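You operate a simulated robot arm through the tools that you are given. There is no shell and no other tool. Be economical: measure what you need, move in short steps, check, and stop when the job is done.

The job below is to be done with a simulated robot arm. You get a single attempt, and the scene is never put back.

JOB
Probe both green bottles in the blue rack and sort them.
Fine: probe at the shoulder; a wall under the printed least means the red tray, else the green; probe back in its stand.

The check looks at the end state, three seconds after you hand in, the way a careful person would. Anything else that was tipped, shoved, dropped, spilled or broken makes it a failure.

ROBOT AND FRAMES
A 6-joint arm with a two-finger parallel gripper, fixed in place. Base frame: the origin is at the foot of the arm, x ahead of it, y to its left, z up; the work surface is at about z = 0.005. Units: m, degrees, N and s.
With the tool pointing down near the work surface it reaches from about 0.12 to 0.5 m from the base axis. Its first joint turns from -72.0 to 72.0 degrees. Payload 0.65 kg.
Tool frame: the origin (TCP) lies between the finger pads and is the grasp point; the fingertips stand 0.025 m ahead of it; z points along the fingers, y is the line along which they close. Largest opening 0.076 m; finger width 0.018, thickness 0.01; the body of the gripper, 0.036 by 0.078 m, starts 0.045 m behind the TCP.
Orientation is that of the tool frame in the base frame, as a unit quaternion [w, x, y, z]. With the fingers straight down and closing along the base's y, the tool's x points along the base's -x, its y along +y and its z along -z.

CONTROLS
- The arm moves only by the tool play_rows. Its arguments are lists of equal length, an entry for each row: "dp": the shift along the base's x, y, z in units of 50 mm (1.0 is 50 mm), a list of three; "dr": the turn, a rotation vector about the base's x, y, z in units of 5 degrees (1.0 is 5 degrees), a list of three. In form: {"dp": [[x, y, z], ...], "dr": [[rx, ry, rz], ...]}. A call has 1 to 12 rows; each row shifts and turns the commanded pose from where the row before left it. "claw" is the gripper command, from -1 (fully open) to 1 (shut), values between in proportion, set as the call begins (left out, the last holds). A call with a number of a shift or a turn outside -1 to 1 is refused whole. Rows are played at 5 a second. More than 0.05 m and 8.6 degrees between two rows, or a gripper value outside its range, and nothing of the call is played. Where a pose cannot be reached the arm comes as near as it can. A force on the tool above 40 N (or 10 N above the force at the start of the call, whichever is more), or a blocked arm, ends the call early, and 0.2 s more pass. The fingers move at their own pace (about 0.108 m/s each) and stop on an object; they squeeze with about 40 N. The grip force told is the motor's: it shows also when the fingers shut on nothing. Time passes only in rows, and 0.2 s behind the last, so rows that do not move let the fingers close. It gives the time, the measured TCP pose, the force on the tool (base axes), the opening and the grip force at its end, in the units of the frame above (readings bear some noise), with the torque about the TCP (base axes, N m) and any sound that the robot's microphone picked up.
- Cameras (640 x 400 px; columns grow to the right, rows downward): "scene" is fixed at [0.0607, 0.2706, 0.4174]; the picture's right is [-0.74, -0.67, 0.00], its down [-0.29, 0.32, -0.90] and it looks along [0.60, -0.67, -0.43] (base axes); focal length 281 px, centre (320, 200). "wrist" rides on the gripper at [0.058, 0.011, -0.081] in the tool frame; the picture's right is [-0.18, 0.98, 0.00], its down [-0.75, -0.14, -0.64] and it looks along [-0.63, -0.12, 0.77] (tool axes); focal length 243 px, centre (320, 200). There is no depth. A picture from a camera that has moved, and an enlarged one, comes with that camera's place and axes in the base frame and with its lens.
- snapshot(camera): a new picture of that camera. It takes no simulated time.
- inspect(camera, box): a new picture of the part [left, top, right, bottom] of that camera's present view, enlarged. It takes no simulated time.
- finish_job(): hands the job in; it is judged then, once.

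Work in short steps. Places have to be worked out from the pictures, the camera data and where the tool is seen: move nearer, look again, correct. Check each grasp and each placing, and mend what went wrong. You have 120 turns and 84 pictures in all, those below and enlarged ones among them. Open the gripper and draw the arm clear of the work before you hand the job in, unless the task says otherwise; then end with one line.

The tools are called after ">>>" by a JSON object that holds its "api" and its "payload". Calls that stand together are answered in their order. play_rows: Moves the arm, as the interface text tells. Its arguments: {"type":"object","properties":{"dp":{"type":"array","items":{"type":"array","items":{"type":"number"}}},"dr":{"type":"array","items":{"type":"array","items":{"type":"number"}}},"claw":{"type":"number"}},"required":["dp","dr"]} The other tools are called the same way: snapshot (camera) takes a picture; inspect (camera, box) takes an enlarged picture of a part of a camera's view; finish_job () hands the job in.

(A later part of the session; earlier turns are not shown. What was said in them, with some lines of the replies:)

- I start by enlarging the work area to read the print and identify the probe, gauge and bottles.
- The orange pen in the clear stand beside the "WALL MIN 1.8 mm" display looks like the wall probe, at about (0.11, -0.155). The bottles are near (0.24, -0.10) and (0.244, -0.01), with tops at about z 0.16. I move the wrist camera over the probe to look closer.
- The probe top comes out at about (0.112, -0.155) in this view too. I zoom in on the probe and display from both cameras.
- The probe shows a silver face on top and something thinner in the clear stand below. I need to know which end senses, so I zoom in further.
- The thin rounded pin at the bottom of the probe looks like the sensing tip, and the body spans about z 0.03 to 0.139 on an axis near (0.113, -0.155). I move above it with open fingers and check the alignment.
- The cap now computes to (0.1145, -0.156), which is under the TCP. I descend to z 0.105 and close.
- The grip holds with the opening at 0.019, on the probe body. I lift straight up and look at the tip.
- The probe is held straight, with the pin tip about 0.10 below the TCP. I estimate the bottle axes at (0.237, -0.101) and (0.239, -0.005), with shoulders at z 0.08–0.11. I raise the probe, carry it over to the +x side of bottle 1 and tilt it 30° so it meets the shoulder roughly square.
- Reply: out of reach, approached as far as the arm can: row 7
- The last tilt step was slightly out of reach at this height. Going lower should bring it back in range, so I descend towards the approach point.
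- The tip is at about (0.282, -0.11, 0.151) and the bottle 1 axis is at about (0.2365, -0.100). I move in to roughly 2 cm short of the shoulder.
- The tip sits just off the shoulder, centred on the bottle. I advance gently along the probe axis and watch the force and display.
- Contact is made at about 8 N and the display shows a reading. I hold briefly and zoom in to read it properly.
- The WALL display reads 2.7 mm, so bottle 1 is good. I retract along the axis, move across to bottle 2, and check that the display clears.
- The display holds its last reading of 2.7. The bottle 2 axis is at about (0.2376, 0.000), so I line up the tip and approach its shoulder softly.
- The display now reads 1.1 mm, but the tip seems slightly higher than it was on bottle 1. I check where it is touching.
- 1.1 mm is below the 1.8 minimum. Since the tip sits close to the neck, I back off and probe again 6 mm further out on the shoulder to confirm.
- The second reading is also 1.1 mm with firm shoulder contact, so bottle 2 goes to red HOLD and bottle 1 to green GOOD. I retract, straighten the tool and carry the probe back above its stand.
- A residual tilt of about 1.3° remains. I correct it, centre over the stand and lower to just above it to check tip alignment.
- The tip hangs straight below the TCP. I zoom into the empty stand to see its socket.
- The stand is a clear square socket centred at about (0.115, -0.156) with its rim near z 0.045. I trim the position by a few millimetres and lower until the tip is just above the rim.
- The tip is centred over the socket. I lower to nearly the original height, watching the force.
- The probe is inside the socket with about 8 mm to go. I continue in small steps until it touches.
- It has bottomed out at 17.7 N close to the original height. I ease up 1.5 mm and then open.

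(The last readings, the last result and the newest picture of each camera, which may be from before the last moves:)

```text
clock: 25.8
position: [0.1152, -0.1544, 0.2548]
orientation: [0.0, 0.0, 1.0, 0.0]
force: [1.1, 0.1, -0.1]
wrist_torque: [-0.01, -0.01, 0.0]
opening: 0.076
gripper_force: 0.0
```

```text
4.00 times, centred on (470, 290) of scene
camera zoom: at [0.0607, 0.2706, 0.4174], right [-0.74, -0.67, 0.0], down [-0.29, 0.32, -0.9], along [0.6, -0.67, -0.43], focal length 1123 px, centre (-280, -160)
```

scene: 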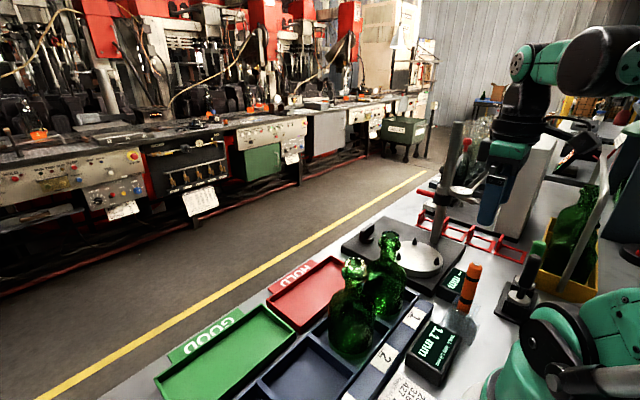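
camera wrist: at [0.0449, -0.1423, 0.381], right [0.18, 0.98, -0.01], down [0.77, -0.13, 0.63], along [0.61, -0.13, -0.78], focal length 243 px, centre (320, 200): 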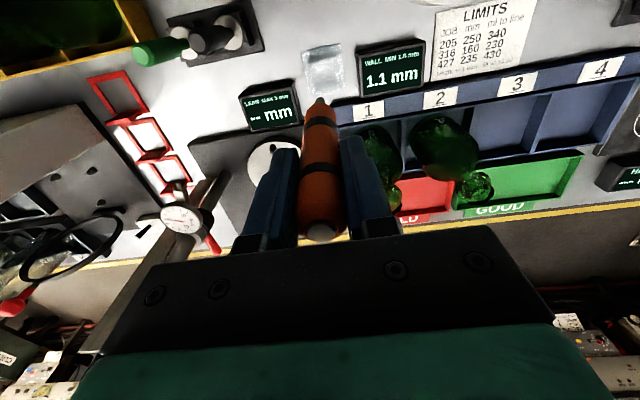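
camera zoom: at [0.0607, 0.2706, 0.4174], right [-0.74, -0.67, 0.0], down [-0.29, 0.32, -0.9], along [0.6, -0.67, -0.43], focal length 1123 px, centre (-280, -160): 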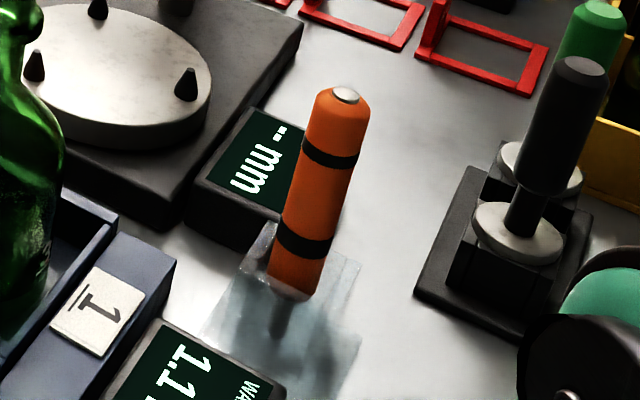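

The probe stands upright in its stand again. Next is bottle 2, to HOLD. I move above its neck with open fingers and check alignment.

>>> {"api": "play_rows", "payload": {"dp": [[0.49, 0.618, 0], [0.49, 0.618, 0], [0.49, 0.618, 0], [0.49, 0.618, 0], [0.49, 0.618, 0], [0, 0, 0], [0, 0, 0]], "dr": [[0, 0, 0], [0, 0, 0], [0, 0, 0], [0, 0, 0], [0, 0, 0], [0, 0, 0], [0, 0, 0]]}}

>>> {"api": "snapshot", "payload": {"camera": "wrist"}}

>>> {"api": "inspect", "payload": {"camera": "scene", "box": [280, 170, 440, 370]}}

```text
clock: 27.4
position: [0.2397, -0.003, 0.2558]
orientation: [0.0, 0.001, 1.0, 0.0]
force: [0.3, 0.6, 0.2]
wrist_torque: [-0.03, 0.03, 0.03]
opening: 0.0759
gripper_force: 0.1
```

```text
39 pictures are left
camera wrist: at [0.181, 0.0083, 0.3361], right [0.18, 0.98, 0.0], down [0.75, -0.14, 0.64], along [0.63, -0.12, -0.77], focal length 243 px, centre (320, 200)
```

wrist: 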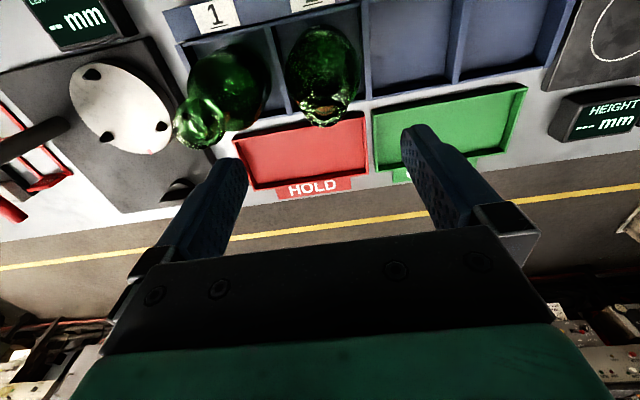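

```text
2.00 times, centred on (360, 270) of scene
camera zoom: at [0.0607, 0.2706, 0.4174], right [-0.74, -0.67, 0.0], down [-0.29, 0.32, -0.9], along [0.6, -0.67, -0.43], focal length 562 px, centre (240, 60)
```

zoom: 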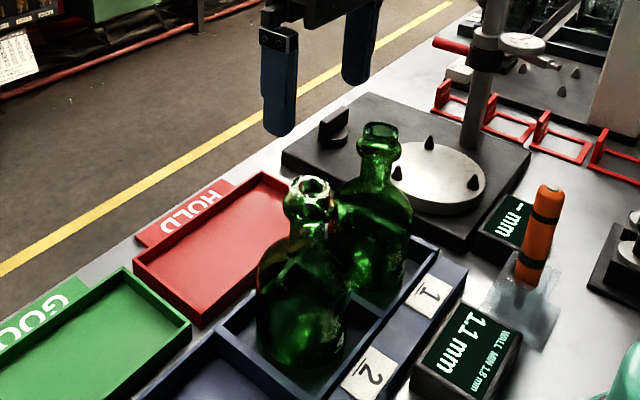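

The mouth computes to (0.240, 0.001), under the TCP. I descend to z 0.145 so the pads meet the neck and bead, then close.

>>> {"api": "play_rows", "payload": {"dp": [[0, 0.06, -0.7], [0, 0, -0.7], [0, 0, -0.5], [0, 0, -0.3], [0, 0, 0]], "dr": [[0, 0, 0], [0, 0, 0], [0, 0, 0], [0, 0, 0], [0, 0, 0]]}}

>>> {"api": "inspect", "payload": {"camera": "scene", "box": [310, 200, 430, 350]}}

>>> {"api": "snapshot", "payload": {"camera": "wrist"}}

```text
clock: 28.6
position: [0.2383, 0.0009, 0.1459]
orientation: [0.0, 0.001, 1.0, 0.0]
force: [0.3, -0.8, -0.3]
wrist_torque: [0.01, -0.01, -0.01]
opening: 0.0761
gripper_force: 0.0
```

```text
2.67 times, centred on (370, 275) of scene
camera zoom: at [0.0607, 0.2706, 0.4174], right [-0.74, -0.67, 0.0], down [-0.29, 0.32, -0.9], along [0.6, -0.67, -0.43], focal length 749 px, centre (187, 0)
```

zoom: 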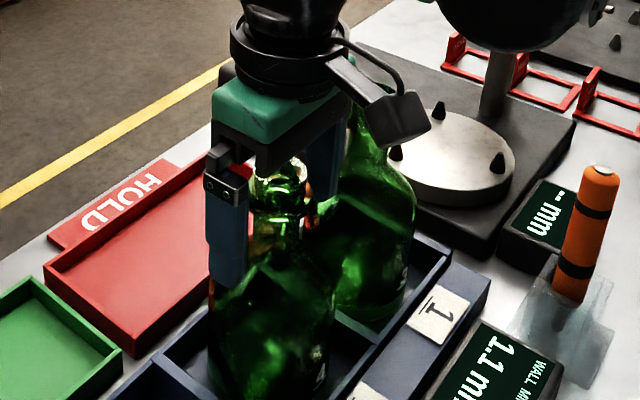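

```text
36 pictures are left
camera wrist: at [0.1815, 0.0117, 0.2256], right [0.18, 0.98, 0.0], down [0.75, -0.14, 0.64], along [0.63, -0.12, -0.77], focal length 243 px, centre (320, 200)
```

wrist: 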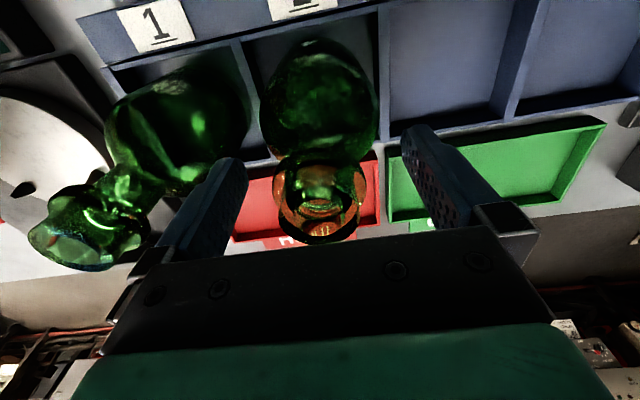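

The fingers straddle the neck evenly. I close and then lift slowly.

>>> {"api": "play_rows", "payload": {"dp": [[0, 0, 0], [0, 0, 0], [0, 0, 0], [0, 0, 0]], "dr": [[0, 0, 0], [0, 0, 0], [0, 0, 0], [0, 0, 0]], "claw": 1}}

>>> {"api": "play_rows", "payload": {"dp": [[0, 0, 0.2], [0, 0, 0.3], [0, 0, 0], [0, 0, 0]], "dr": [[0, 0, 0], [0, 0, 0], [0, 0, 0], [0, 0, 0]]}}

>>> {"api": "inspect", "payload": {"camera": "scene", "box": [310, 200, 430, 350]}}

```text
clock: 29.6
position: [0.2397, 0.0005, 0.1458]
orientation: [-0.001, 0.0, 1.0, 0.0]
force: [0.0, -0.1, -0.4]
wrist_torque: [-0.01, -0.01, 0.02]
opening: 0.0371
gripper_force: 40.4
```

```text
clock: 30.6
position: [0.2373, 0.0009, 0.1697]
orientation: [0.001, 0.0, 1.0, -0.001]
force: [-0.1, 0.2, -3.8]
wrist_torque: [0.04, 0.0, 0.02]
opening: 0.0371
gripper_force: 39.8
```

```text
2.67 times, centred on (370, 275) of scene
camera zoom: at [0.0607, 0.2706, 0.4174], right [-0.74, -0.67, 0.0], down [-0.29, 0.32, -0.9], along [0.6, -0.67, -0.43], focal length 749 px, centre (187, 0)
```

zoom: 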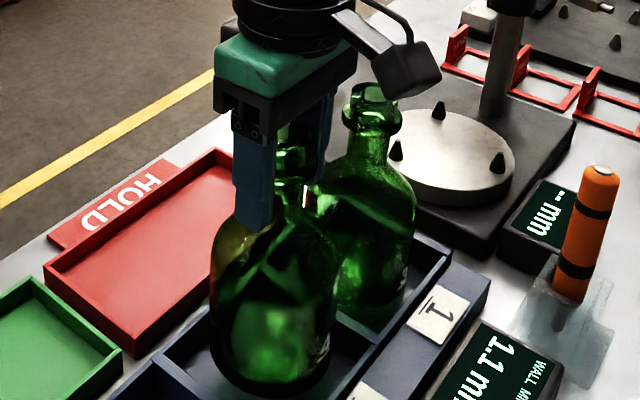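

The bottle hangs securely (bead 37 mm, weight about 3.5 N). I lift it clear and carry it over the red tray.

>>> {"api": "play_rows", "payload": {"dp": [[0, 0, 0.6], [0, 0, 0.6], [0.47, -0.18, 0], [0.47, -0.18, 0], [0.47, -0.18, 0], [0.47, -0.18, 0], [0.47, -0.18, 0], [0, 0, 0], [0, 0, 0], [0, 0, 0]], "dr": [[0, 0, 0], [0, 0, 0], [0, 0, 0], [0, 0, 0], [0, 0, 0], [0, 0, 0], [0, 0, 0], [0, 0, 0], [0, 0, 0], [0, 0, 0]]}}

>>> {"api": "snapshot", "payload": {"camera": "scene"}}

>>> {"api": "snapshot", "payload": {"camera": "wrist"}}

```text
clock: 32.8
position: [0.3568, -0.0451, 0.2308]
orientation: [0.0, 0.0, 1.0, 0.0]
force: [-1.6, 1.2, -3.3]
wrist_torque: [0.03, 0.02, 0.05]
opening: 0.0371
gripper_force: 40.5
```

```text
34 pictures are left
```

scene: 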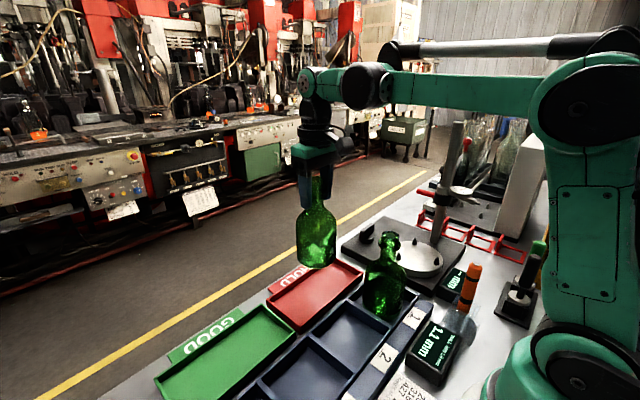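

```text
33 pictures are left
camera wrist: at [0.2985, -0.0339, 0.3109], right [0.18, 0.98, 0.0], down [0.75, -0.14, 0.64], along [0.63, -0.12, -0.77], focal length 243 px, centre (320, 200)
```

wrist: 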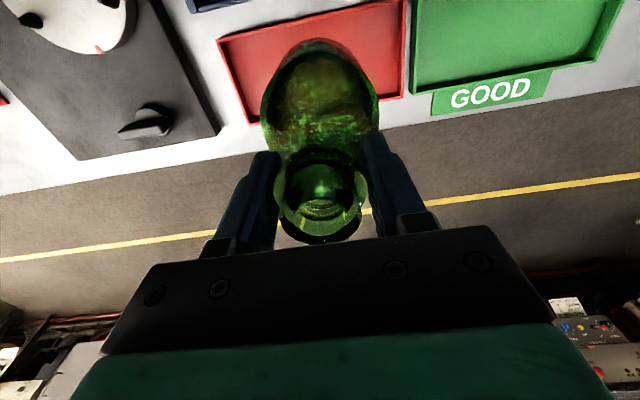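

The bottle is centred over the tray (rim x 0.312–0.40, bottle at 0.357). I lower it to just above the tray and look.

>>> {"api": "play_rows", "payload": {"dp": [[0, 0, -0.4], [0, 0, -0.4], [0, 0, -0.35], [0, 0, 0], [0, 0, 0]], "dr": [[0, 0, 0], [0, 0, 0], [0, 0, 0], [0, 0, 0], [0, 0, 0]]}}

>>> {"api": "inspect", "payload": {"camera": "scene", "box": [240, 180, 380, 340]}}

```text
clock: 34.0
position: [0.3586, -0.0446, 0.1725]
orientation: [0.0, 0.0, 1.0, 0.0]
force: [0.3, 0.0, -3.5]
wrist_torque: [0.0, 0.01, -0.01]
opening: 0.0371
gripper_force: 39.9
```

```text
2.50 times, centred on (310, 260) of scene
camera zoom: at [0.0607, 0.2706, 0.4174], right [-0.74, -0.67, 0.0], down [-0.29, 0.32, -0.9], along [0.6, -0.67, -0.43], focal length 702 px, centre (345, 50)
```

zoom: 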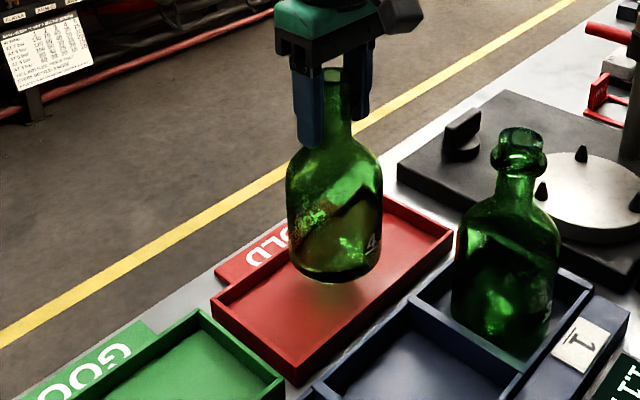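

It looks centred. I lower on towards touchdown.

>>> {"api": "play_rows", "payload": {"dp": [[0, 0, -0.2], [0, 0, -0.16], [0, 0, -0.08], [0, 0, 0], [0, 0, 0]], "dr": [[0, 0, 0], [0, 0, 0], [0, 0, 0], [0, 0, 0], [0, 0, 0]]}}

>>> {"api": "inspect", "payload": {"camera": "scene", "box": [240, 180, 380, 340]}}

```text
clock: 35.2
position: [0.3579, -0.0427, 0.1507]
orientation: [0.0, 0.0, 1.0, 0.0]
force: [-0.6, -0.5, -3.4]
wrist_torque: [-0.02, -0.01, 0.03]
opening: 0.0374
gripper_force: 40.1
```

```text
2.50 times, centred on (310, 260) of scene
camera zoom: at [0.0607, 0.2706, 0.4174], right [-0.74, -0.67, 0.0], down [-0.29, 0.32, -0.9], along [0.6, -0.67, -0.43], focal length 702 px, centre (345, 50)
```

zoom: 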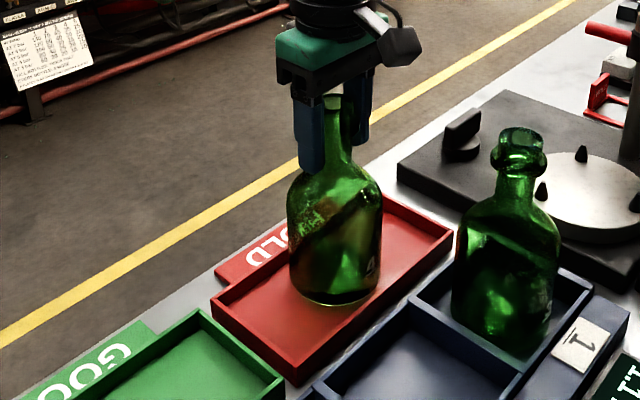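

It is still hanging free and inside the rim. I take small steps down until contact shows.

>>> {"api": "play_rows", "payload": {"dp": [[0, 0, -0.04], [0, 0, -0.03], [0, 0, 0], [0, 0, 0]], "dr": [[0, 0, 0], [0, 0, 0], [0, 0, 0], [0, 0, 0]]}}

```text
clock: 36.2
position: [0.3566, -0.0438, 0.147]
orientation: [-0.001, 0.0, 1.0, -0.001]
force: [0.4, 0.3, -2.9]
wrist_torque: [-0.02, 0.0, -0.02]
opening: 0.0375
gripper_force: 40.1
```

>>> {"api": "play_rows", "payload": {"dp": [[0, 0, -0.03], [0, 0, -0.03], [0, 0, 0], [0, 0, 0]], "dr": [[0, 0, 0], [0, 0, 0], [0, 0, 0], [0, 0, 0]]}}

```text
clock: 37.2
position: [0.3567, -0.0447, 0.1445]
orientation: [0.0, 0.0, 1.0, 0.0]
force: [-1.7, -5.4, 39.2]
wrist_torque: [-0.03, -0.02, -0.03]
opening: 0.0372
gripper_force: 40.0
```

It is firmly on the tray floor at z 0.1445. I ease up 2 mm to unload and then release.

>>> {"api": "play_rows", "payload": {"dp": [[0, 0, 0.03], [0, 0, 0]], "dr": [[0, 0, 0], [0, 0, 0]]}}

```text
clock: 37.8
position: [0.3567, -0.0437, 0.1464]
orientation: [0.0, -0.001, 1.0, 0.001]
force: [0.1, 0.5, -2.3]
wrist_torque: [-0.01, 0.0, 0.04]
opening: 0.0373
gripper_force: 39.6
```

The bottle is nearly unloaded, within about a millimetre of the floor. I open and rise straight up.

>>> {"api": "play_rows", "payload": {"dp": [[0, 0, 0], [0, 0, 0], [0, 0, 0]], "dr": [[0, 0, 0], [0, 0, 0], [0, 0, 0]], "claw": -1}}

>>> {"api": "play_rows", "payload": {"dp": [[0, 0, 0.4], [0, 0, 0.7], [0, 0, 0.7], [0, 0, 0.4], [0, 0, 0]], "dr": [[0, 0, 0], [0, 0, 0], [0, 0, 0], [0, 0, 0], [0, 0, 0]]}}

>>> {"api": "snapshot", "payload": {"camera": "scene"}}

```text
clock: 38.6
position: [0.3566, -0.044, 0.1454]
orientation: [0.0, 0.0, 1.0, 0.0]
force: [-0.3, 0.2, 0.1]
wrist_torque: [-0.02, 0.01, -0.01]
opening: 0.0761
gripper_force: 0.0
```

```text
clock: 39.8
position: [0.358, -0.0441, 0.2543]
orientation: [-0.001, 0.001, 1.0, 0.0]
force: [0.5, -0.4, -0.3]
wrist_torque: [0.01, -0.01, 0.01]
opening: 0.0758
gripper_force: 0.1
```

```text
30 pictures are left
```

scene: 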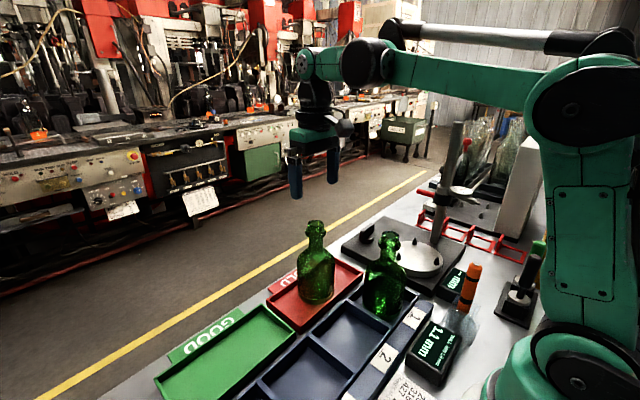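

Bottle 2 stands upright in HOLD. I move above bottle 1's neck.

>>> {"api": "play_rows", "payload": {"dp": [[-0.8, -0.373, 0], [-0.8, -0.373, 0], [-0.8, -0.373, 0], [0, 0, 0], [0, 0, 0]], "dr": [[0, 0, 0], [0, 0, 0], [0, 0, 0], [0, 0, 0], [0, 0, 0]]}}

>>> {"api": "inspect", "payload": {"camera": "wrist", "box": [200, 0, 440, 200]}}

```text
clock: 41.0
position: [0.2388, -0.1011, 0.2532]
orientation: [0.0, 0.0, 1.0, 0.0]
force: [-1.0, 0.2, -0.2]
wrist_torque: [0.0, -0.03, 0.01]
opening: 0.0759
gripper_force: 0.0
```

```text
2.00 times, centred on (320, 100) of wrist
camera zoom: at [0.1818, -0.0899, 0.3335], right [0.18, 0.98, 0.0], down [0.75, -0.14, 0.64], along [0.63, -0.12, -0.77], focal length 485 px, centre (320, 400)
```

zoom: 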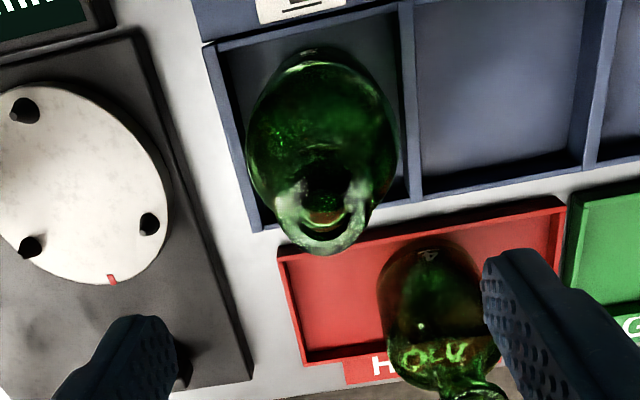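

The mouth is at (0.238, -0.100), aligned with the TCP. I descend, close and do a test lift.

>>> {"api": "play_rows", "payload": {"dp": [[0, 0.01, -0.7], [0, 0, -0.7], [0, 0, -0.5], [0, 0, -0.25], [0, 0, 0]], "dr": [[0, 0, 0], [0, 0, 0], [0, 0, 0], [0, 0, 0], [0, 0, 0]]}}

>>> {"api": "play_rows", "payload": {"dp": [[0, 0, 0], [0, 0, 0], [0, 0, 0], [0, 0, 0]], "dr": [[0, 0, 0], [0, 0, 0], [0, 0, 0], [0, 0, 0]], "claw": 1}}

>>> {"api": "play_rows", "payload": {"dp": [[0, 0, 0.2], [0, 0, 0.3], [0, 0, 0], [0, 0, 0]], "dr": [[0, 0, 0], [0, 0, 0], [0, 0, 0], [0, 0, 0]]}}

>>> {"api": "inspect", "payload": {"camera": "scene", "box": [280, 180, 440, 350]}}

```text
clock: 42.2
position: [0.2363, -0.1008, 0.1476]
orientation: [0.001, 0.0, 1.0, 0.0]
force: [0.4, 0.0, 0.4]
wrist_torque: [0.0, 0.01, 0.01]
opening: 0.0759
gripper_force: 0.0
```

```text
clock: 43.2
position: [0.2363, -0.1013, 0.147]
orientation: [0.0, 0.0, 1.0, 0.0]
force: [0.2, 0.0, -0.1]
wrist_torque: [-0.03, 0.02, 0.0]
opening: 0.0369
gripper_force: 39.9
```

```text
clock: 44.2
position: [0.2351, -0.0997, 0.1734]
orientation: [-0.001, 0.001, 1.0, 0.0]
force: [-0.7, -0.1, -2.8]
wrist_torque: [-0.01, 0.02, -0.01]
opening: 0.0372
gripper_force: 40.3
```

```text
2.35 times, centred on (360, 265) of scene
camera zoom: at [0.0607, 0.2706, 0.4174], right [-0.74, -0.67, 0.0], down [-0.29, 0.32, -0.9], along [0.6, -0.67, -0.43], focal length 661 px, centre (226, 47)
```

zoom: 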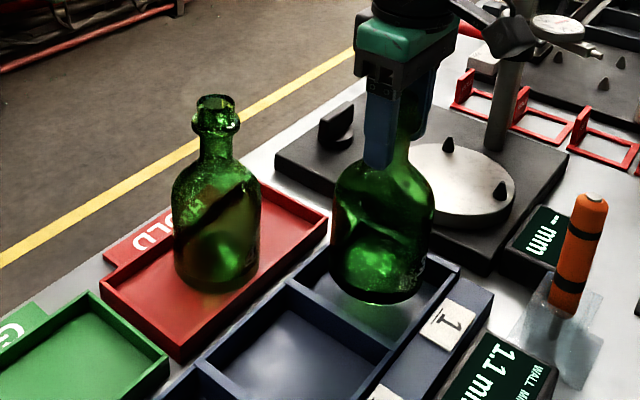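

It holds well. I lift clear, slide along +y over the rack well away from bottle 2, and then check the green tray.

>>> {"api": "play_rows", "payload": {"dp": [[0, 0, 0.6], [0, 0, 0.6], [0, 0.7, 0], [0, 0.7, 0], [0, 0.7, 0], [0, 0.7, 0], [0, 0.7, 0], [0, 0.7, 0], [0, 0.7, 0], [0, 0, 0], [0, 0, 0]], "dr": [[0, 0, 0], [0, 0, 0], [0, 0, 0], [0, 0, 0], [0, 0, 0], [0, 0, 0], [0, 0, 0], [0, 0, 0], [0, 0, 0], [0, 0, 0], [0, 0, 0]]}}

>>> {"api": "snapshot", "payload": {"camera": "wrist"}}

```text
clock: 46.6
position: [0.2361, 0.1442, 0.2332]
orientation: [0.0, 0.001, 1.0, 0.0]
force: [0.5, 0.1, -2.6]
wrist_torque: [-0.01, 0.01, -0.02]
opening: 0.0374
gripper_force: 39.8
```

```text
27 pictures are left
camera wrist: at [0.1785, 0.156, 0.3142], right [0.18, 0.98, 0.0], down [0.75, -0.14, 0.64], along [0.63, -0.12, -0.77], focal length 243 px, centre (320, 200)
```

wrist: 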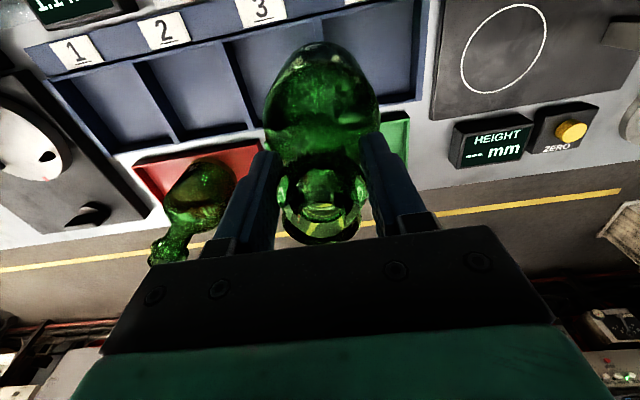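

Now I move forward over the green tray.

>>> {"api": "play_rows", "payload": {"dp": [[0.6, 0.01, 0], [0.6, 0.01, 0], [0.6, 0.01, 0], [0.6, 0.01, 0], [0, 0, 0], [0, 0, 0]], "dr": [[0, 0, 0], [0, 0, 0], [0, 0, 0], [0, 0, 0], [0, 0, 0], [0, 0, 0]]}}

>>> {"api": "snapshot", "payload": {"camera": "wrist"}}

>>> {"api": "snapshot", "payload": {"camera": "scene"}}

```text
clock: 48.0
position: [0.3576, 0.1495, 0.2318]
orientation: [0.0, 0.0, 1.0, -0.001]
force: [-1.0, -0.4, -2.4]
wrist_torque: [0.03, 0.01, 0.0]
opening: 0.0372
gripper_force: 40.3
```

```text
26 pictures are left
camera wrist: at [0.2998, 0.1602, 0.312], right [0.18, 0.98, 0.0], down [0.75, -0.14, 0.64], along [0.63, -0.12, -0.77], focal length 243 px, centre (320, 200)
```

wrist: 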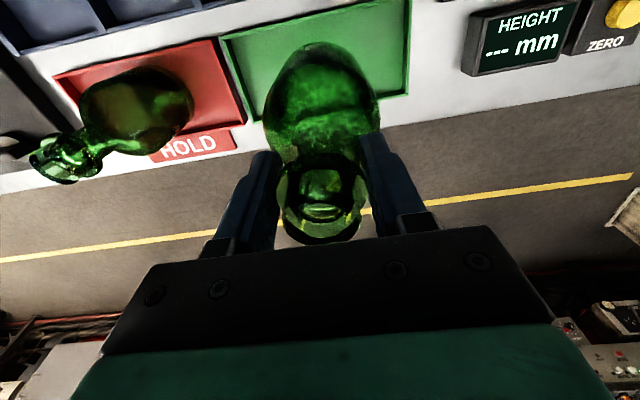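

```text
25 pictures are left
```

scene: 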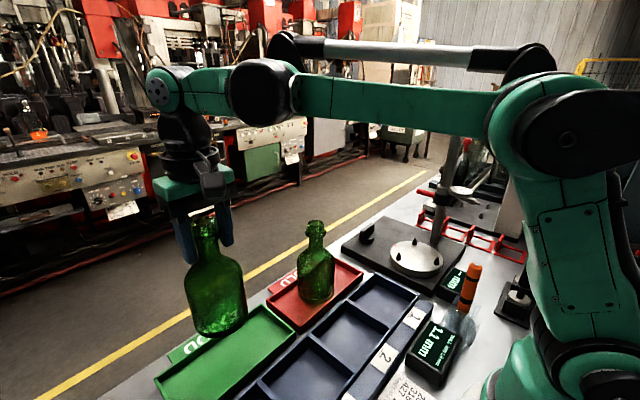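

The green tray is centred at about (0.358, 0.15), directly below. I lower to just above touchdown height.

>>> {"api": "play_rows", "payload": {"dp": [[0, 0, -0.5], [0, 0, -0.5], [0, 0, -0.4], [0, 0, -0.2], [0, 0, -0.04], [0, 0, 0], [0, 0, 0]], "dr": [[0, 0, 0], [0, 0, 0], [0, 0, 0], [0, 0, 0], [0, 0, 0], [0, 0, 0], [0, 0, 0]]}}

>>> {"api": "inspect", "payload": {"camera": "scene", "box": [140, 220, 320, 400]}}

```text
clock: 49.6
position: [0.3555, 0.1475, 0.1522]
orientation: [0.0, 0.0, 1.0, 0.0]
force: [0.0, -0.7, -3.6]
wrist_torque: [0.03, 0.04, 0.01]
opening: 0.0368
gripper_force: 40.1
```

```text
2.22 times, centred on (230, 310) of scene
camera zoom: at [0.0607, 0.2706, 0.4174], right [-0.74, -0.67, 0.0], down [-0.29, 0.32, -0.9], along [0.6, -0.67, -0.43], focal length 624 px, centre (520, -44)
```

zoom: 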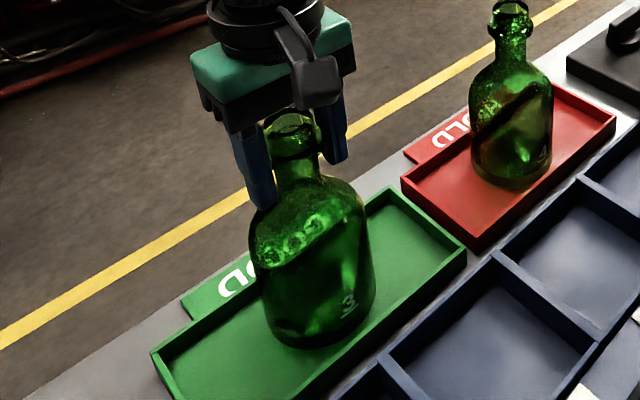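

The bottle is inside the tray rim. I go down in small steps to contact.

>>> {"api": "play_rows", "payload": {"dp": [[0, 0, -0.04], [0, 0, -0.03], [0, 0, 0]], "dr": [[0, 0, 0], [0, 0, 0], [0, 0, 0]]}}

```text
clock: 50.4
position: [0.3552, 0.1468, 0.1477]
orientation: [0.0, 0.001, 1.0, 0.0]
force: [0.4, -0.9, -2.8]
wrist_torque: [0.01, 0.02, -0.01]
opening: 0.0372
gripper_force: 40.1
```

>>> {"api": "play_rows", "payload": {"dp": [[0, 0, -0.02], [0, 0, 0]], "dr": [[0, 0, 0], [0, 0, 0]]}}

```text
clock: 51.0
position: [0.3565, 0.1483, 0.1467]
orientation: [0.0, -0.001, 1.0, 0.001]
force: [-0.1, 1.9, 5.5]
wrist_torque: [-0.05, 0.0, -0.02]
opening: 0.037
gripper_force: 40.1
```

It has touched down gently at 5.5 N. I open, rise and check.

>>> {"api": "play_rows", "payload": {"dp": [[0, 0, 0], [0, 0, 0], [0, 0, 0]], "dr": [[0, 0, 0], [0, 0, 0], [0, 0, 0]], "claw": -1}}

>>> {"api": "play_rows", "payload": {"dp": [[0, 0, 0.4], [0, 0, 0.7], [0, 0, 0.8], [0, 0, 0.8], [-0.8, -0.3, 0.3], [-0.8, -0.3, 0], [0, 0, 0], [0, 0, 0]], "dr": [[0, 0, 0], [0, 0, 0], [0, 0, 0], [0, 0, 0], [0, 0, 0], [0, 0, 0], [0, 0, 0], [0, 0, 0]]}}

>>> {"api": "snapshot", "payload": {"camera": "scene"}}

>>> {"api": "snapshot", "payload": {"camera": "wrist"}}

>>> {"api": "inspect", "payload": {"camera": "scene", "box": [140, 210, 360, 400]}}

```text
clock: 51.8
position: [0.3558, 0.1473, 0.1467]
orientation: [0.0, 0.001, 1.0, 0.0]
force: [0.0, -0.3, -0.1]
wrist_torque: [-0.02, -0.03, -0.02]
opening: 0.0761
gripper_force: 0.1
```

```text
clock: 53.6
position: [0.278, 0.116, 0.2966]
orientation: [0.0, 0.001, 1.0, 0.0]
force: [-0.1, -0.2, -0.7]
wrist_torque: [0.02, -0.01, 0.02]
opening: 0.0759
gripper_force: 0.1
```

```text
23 pictures are left
```

scene: 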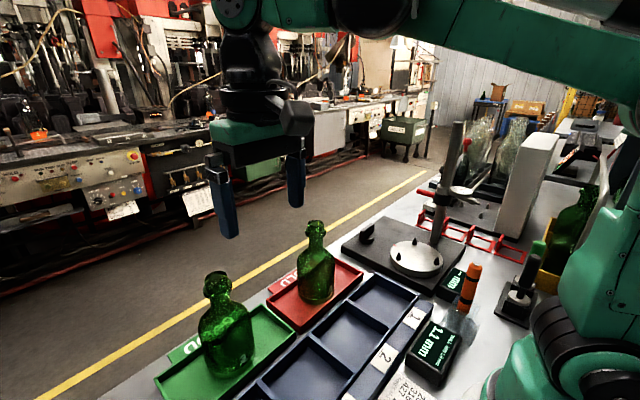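

```text
22 pictures are left
camera wrist: at [0.2206, 0.1275, 0.376], right [0.18, 0.98, 0.0], down [0.75, -0.14, 0.64], along [0.63, -0.12, -0.77], focal length 243 px, centre (320, 200)
```

wrist: 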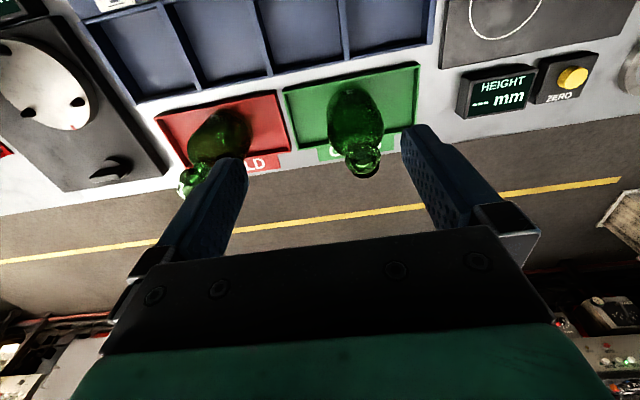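

```text
2.11 times, centred on (250, 305) of scene
camera zoom: at [0.0607, 0.2706, 0.4174], right [-0.74, -0.67, 0.0], down [-0.29, 0.32, -0.9], along [0.6, -0.67, -0.43], focal length 591 px, centre (467, -21)
```

zoom: 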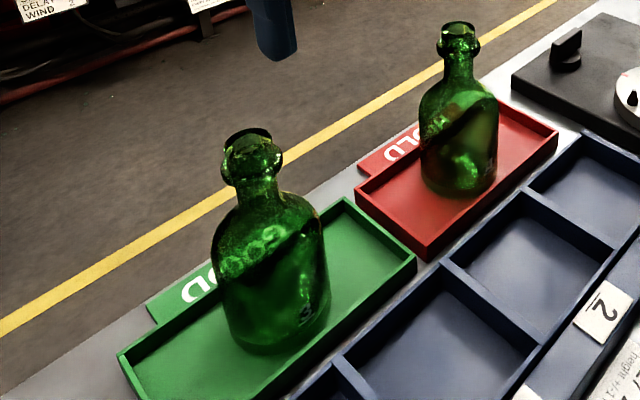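

Both bottles stand upright in their trays, the probe is in its stand, and the arm is clear with the gripper open. I hand the job in.

>>> {"api": "finish_job", "payload": {}}

```text
The job is handed in.
```

Bottle 1 read 2.7 mm and is in the green tray; bottle 2 read 1.1 mm, under the printed 1.8 mm least, and is in the red tray; the probe is back in its stand.
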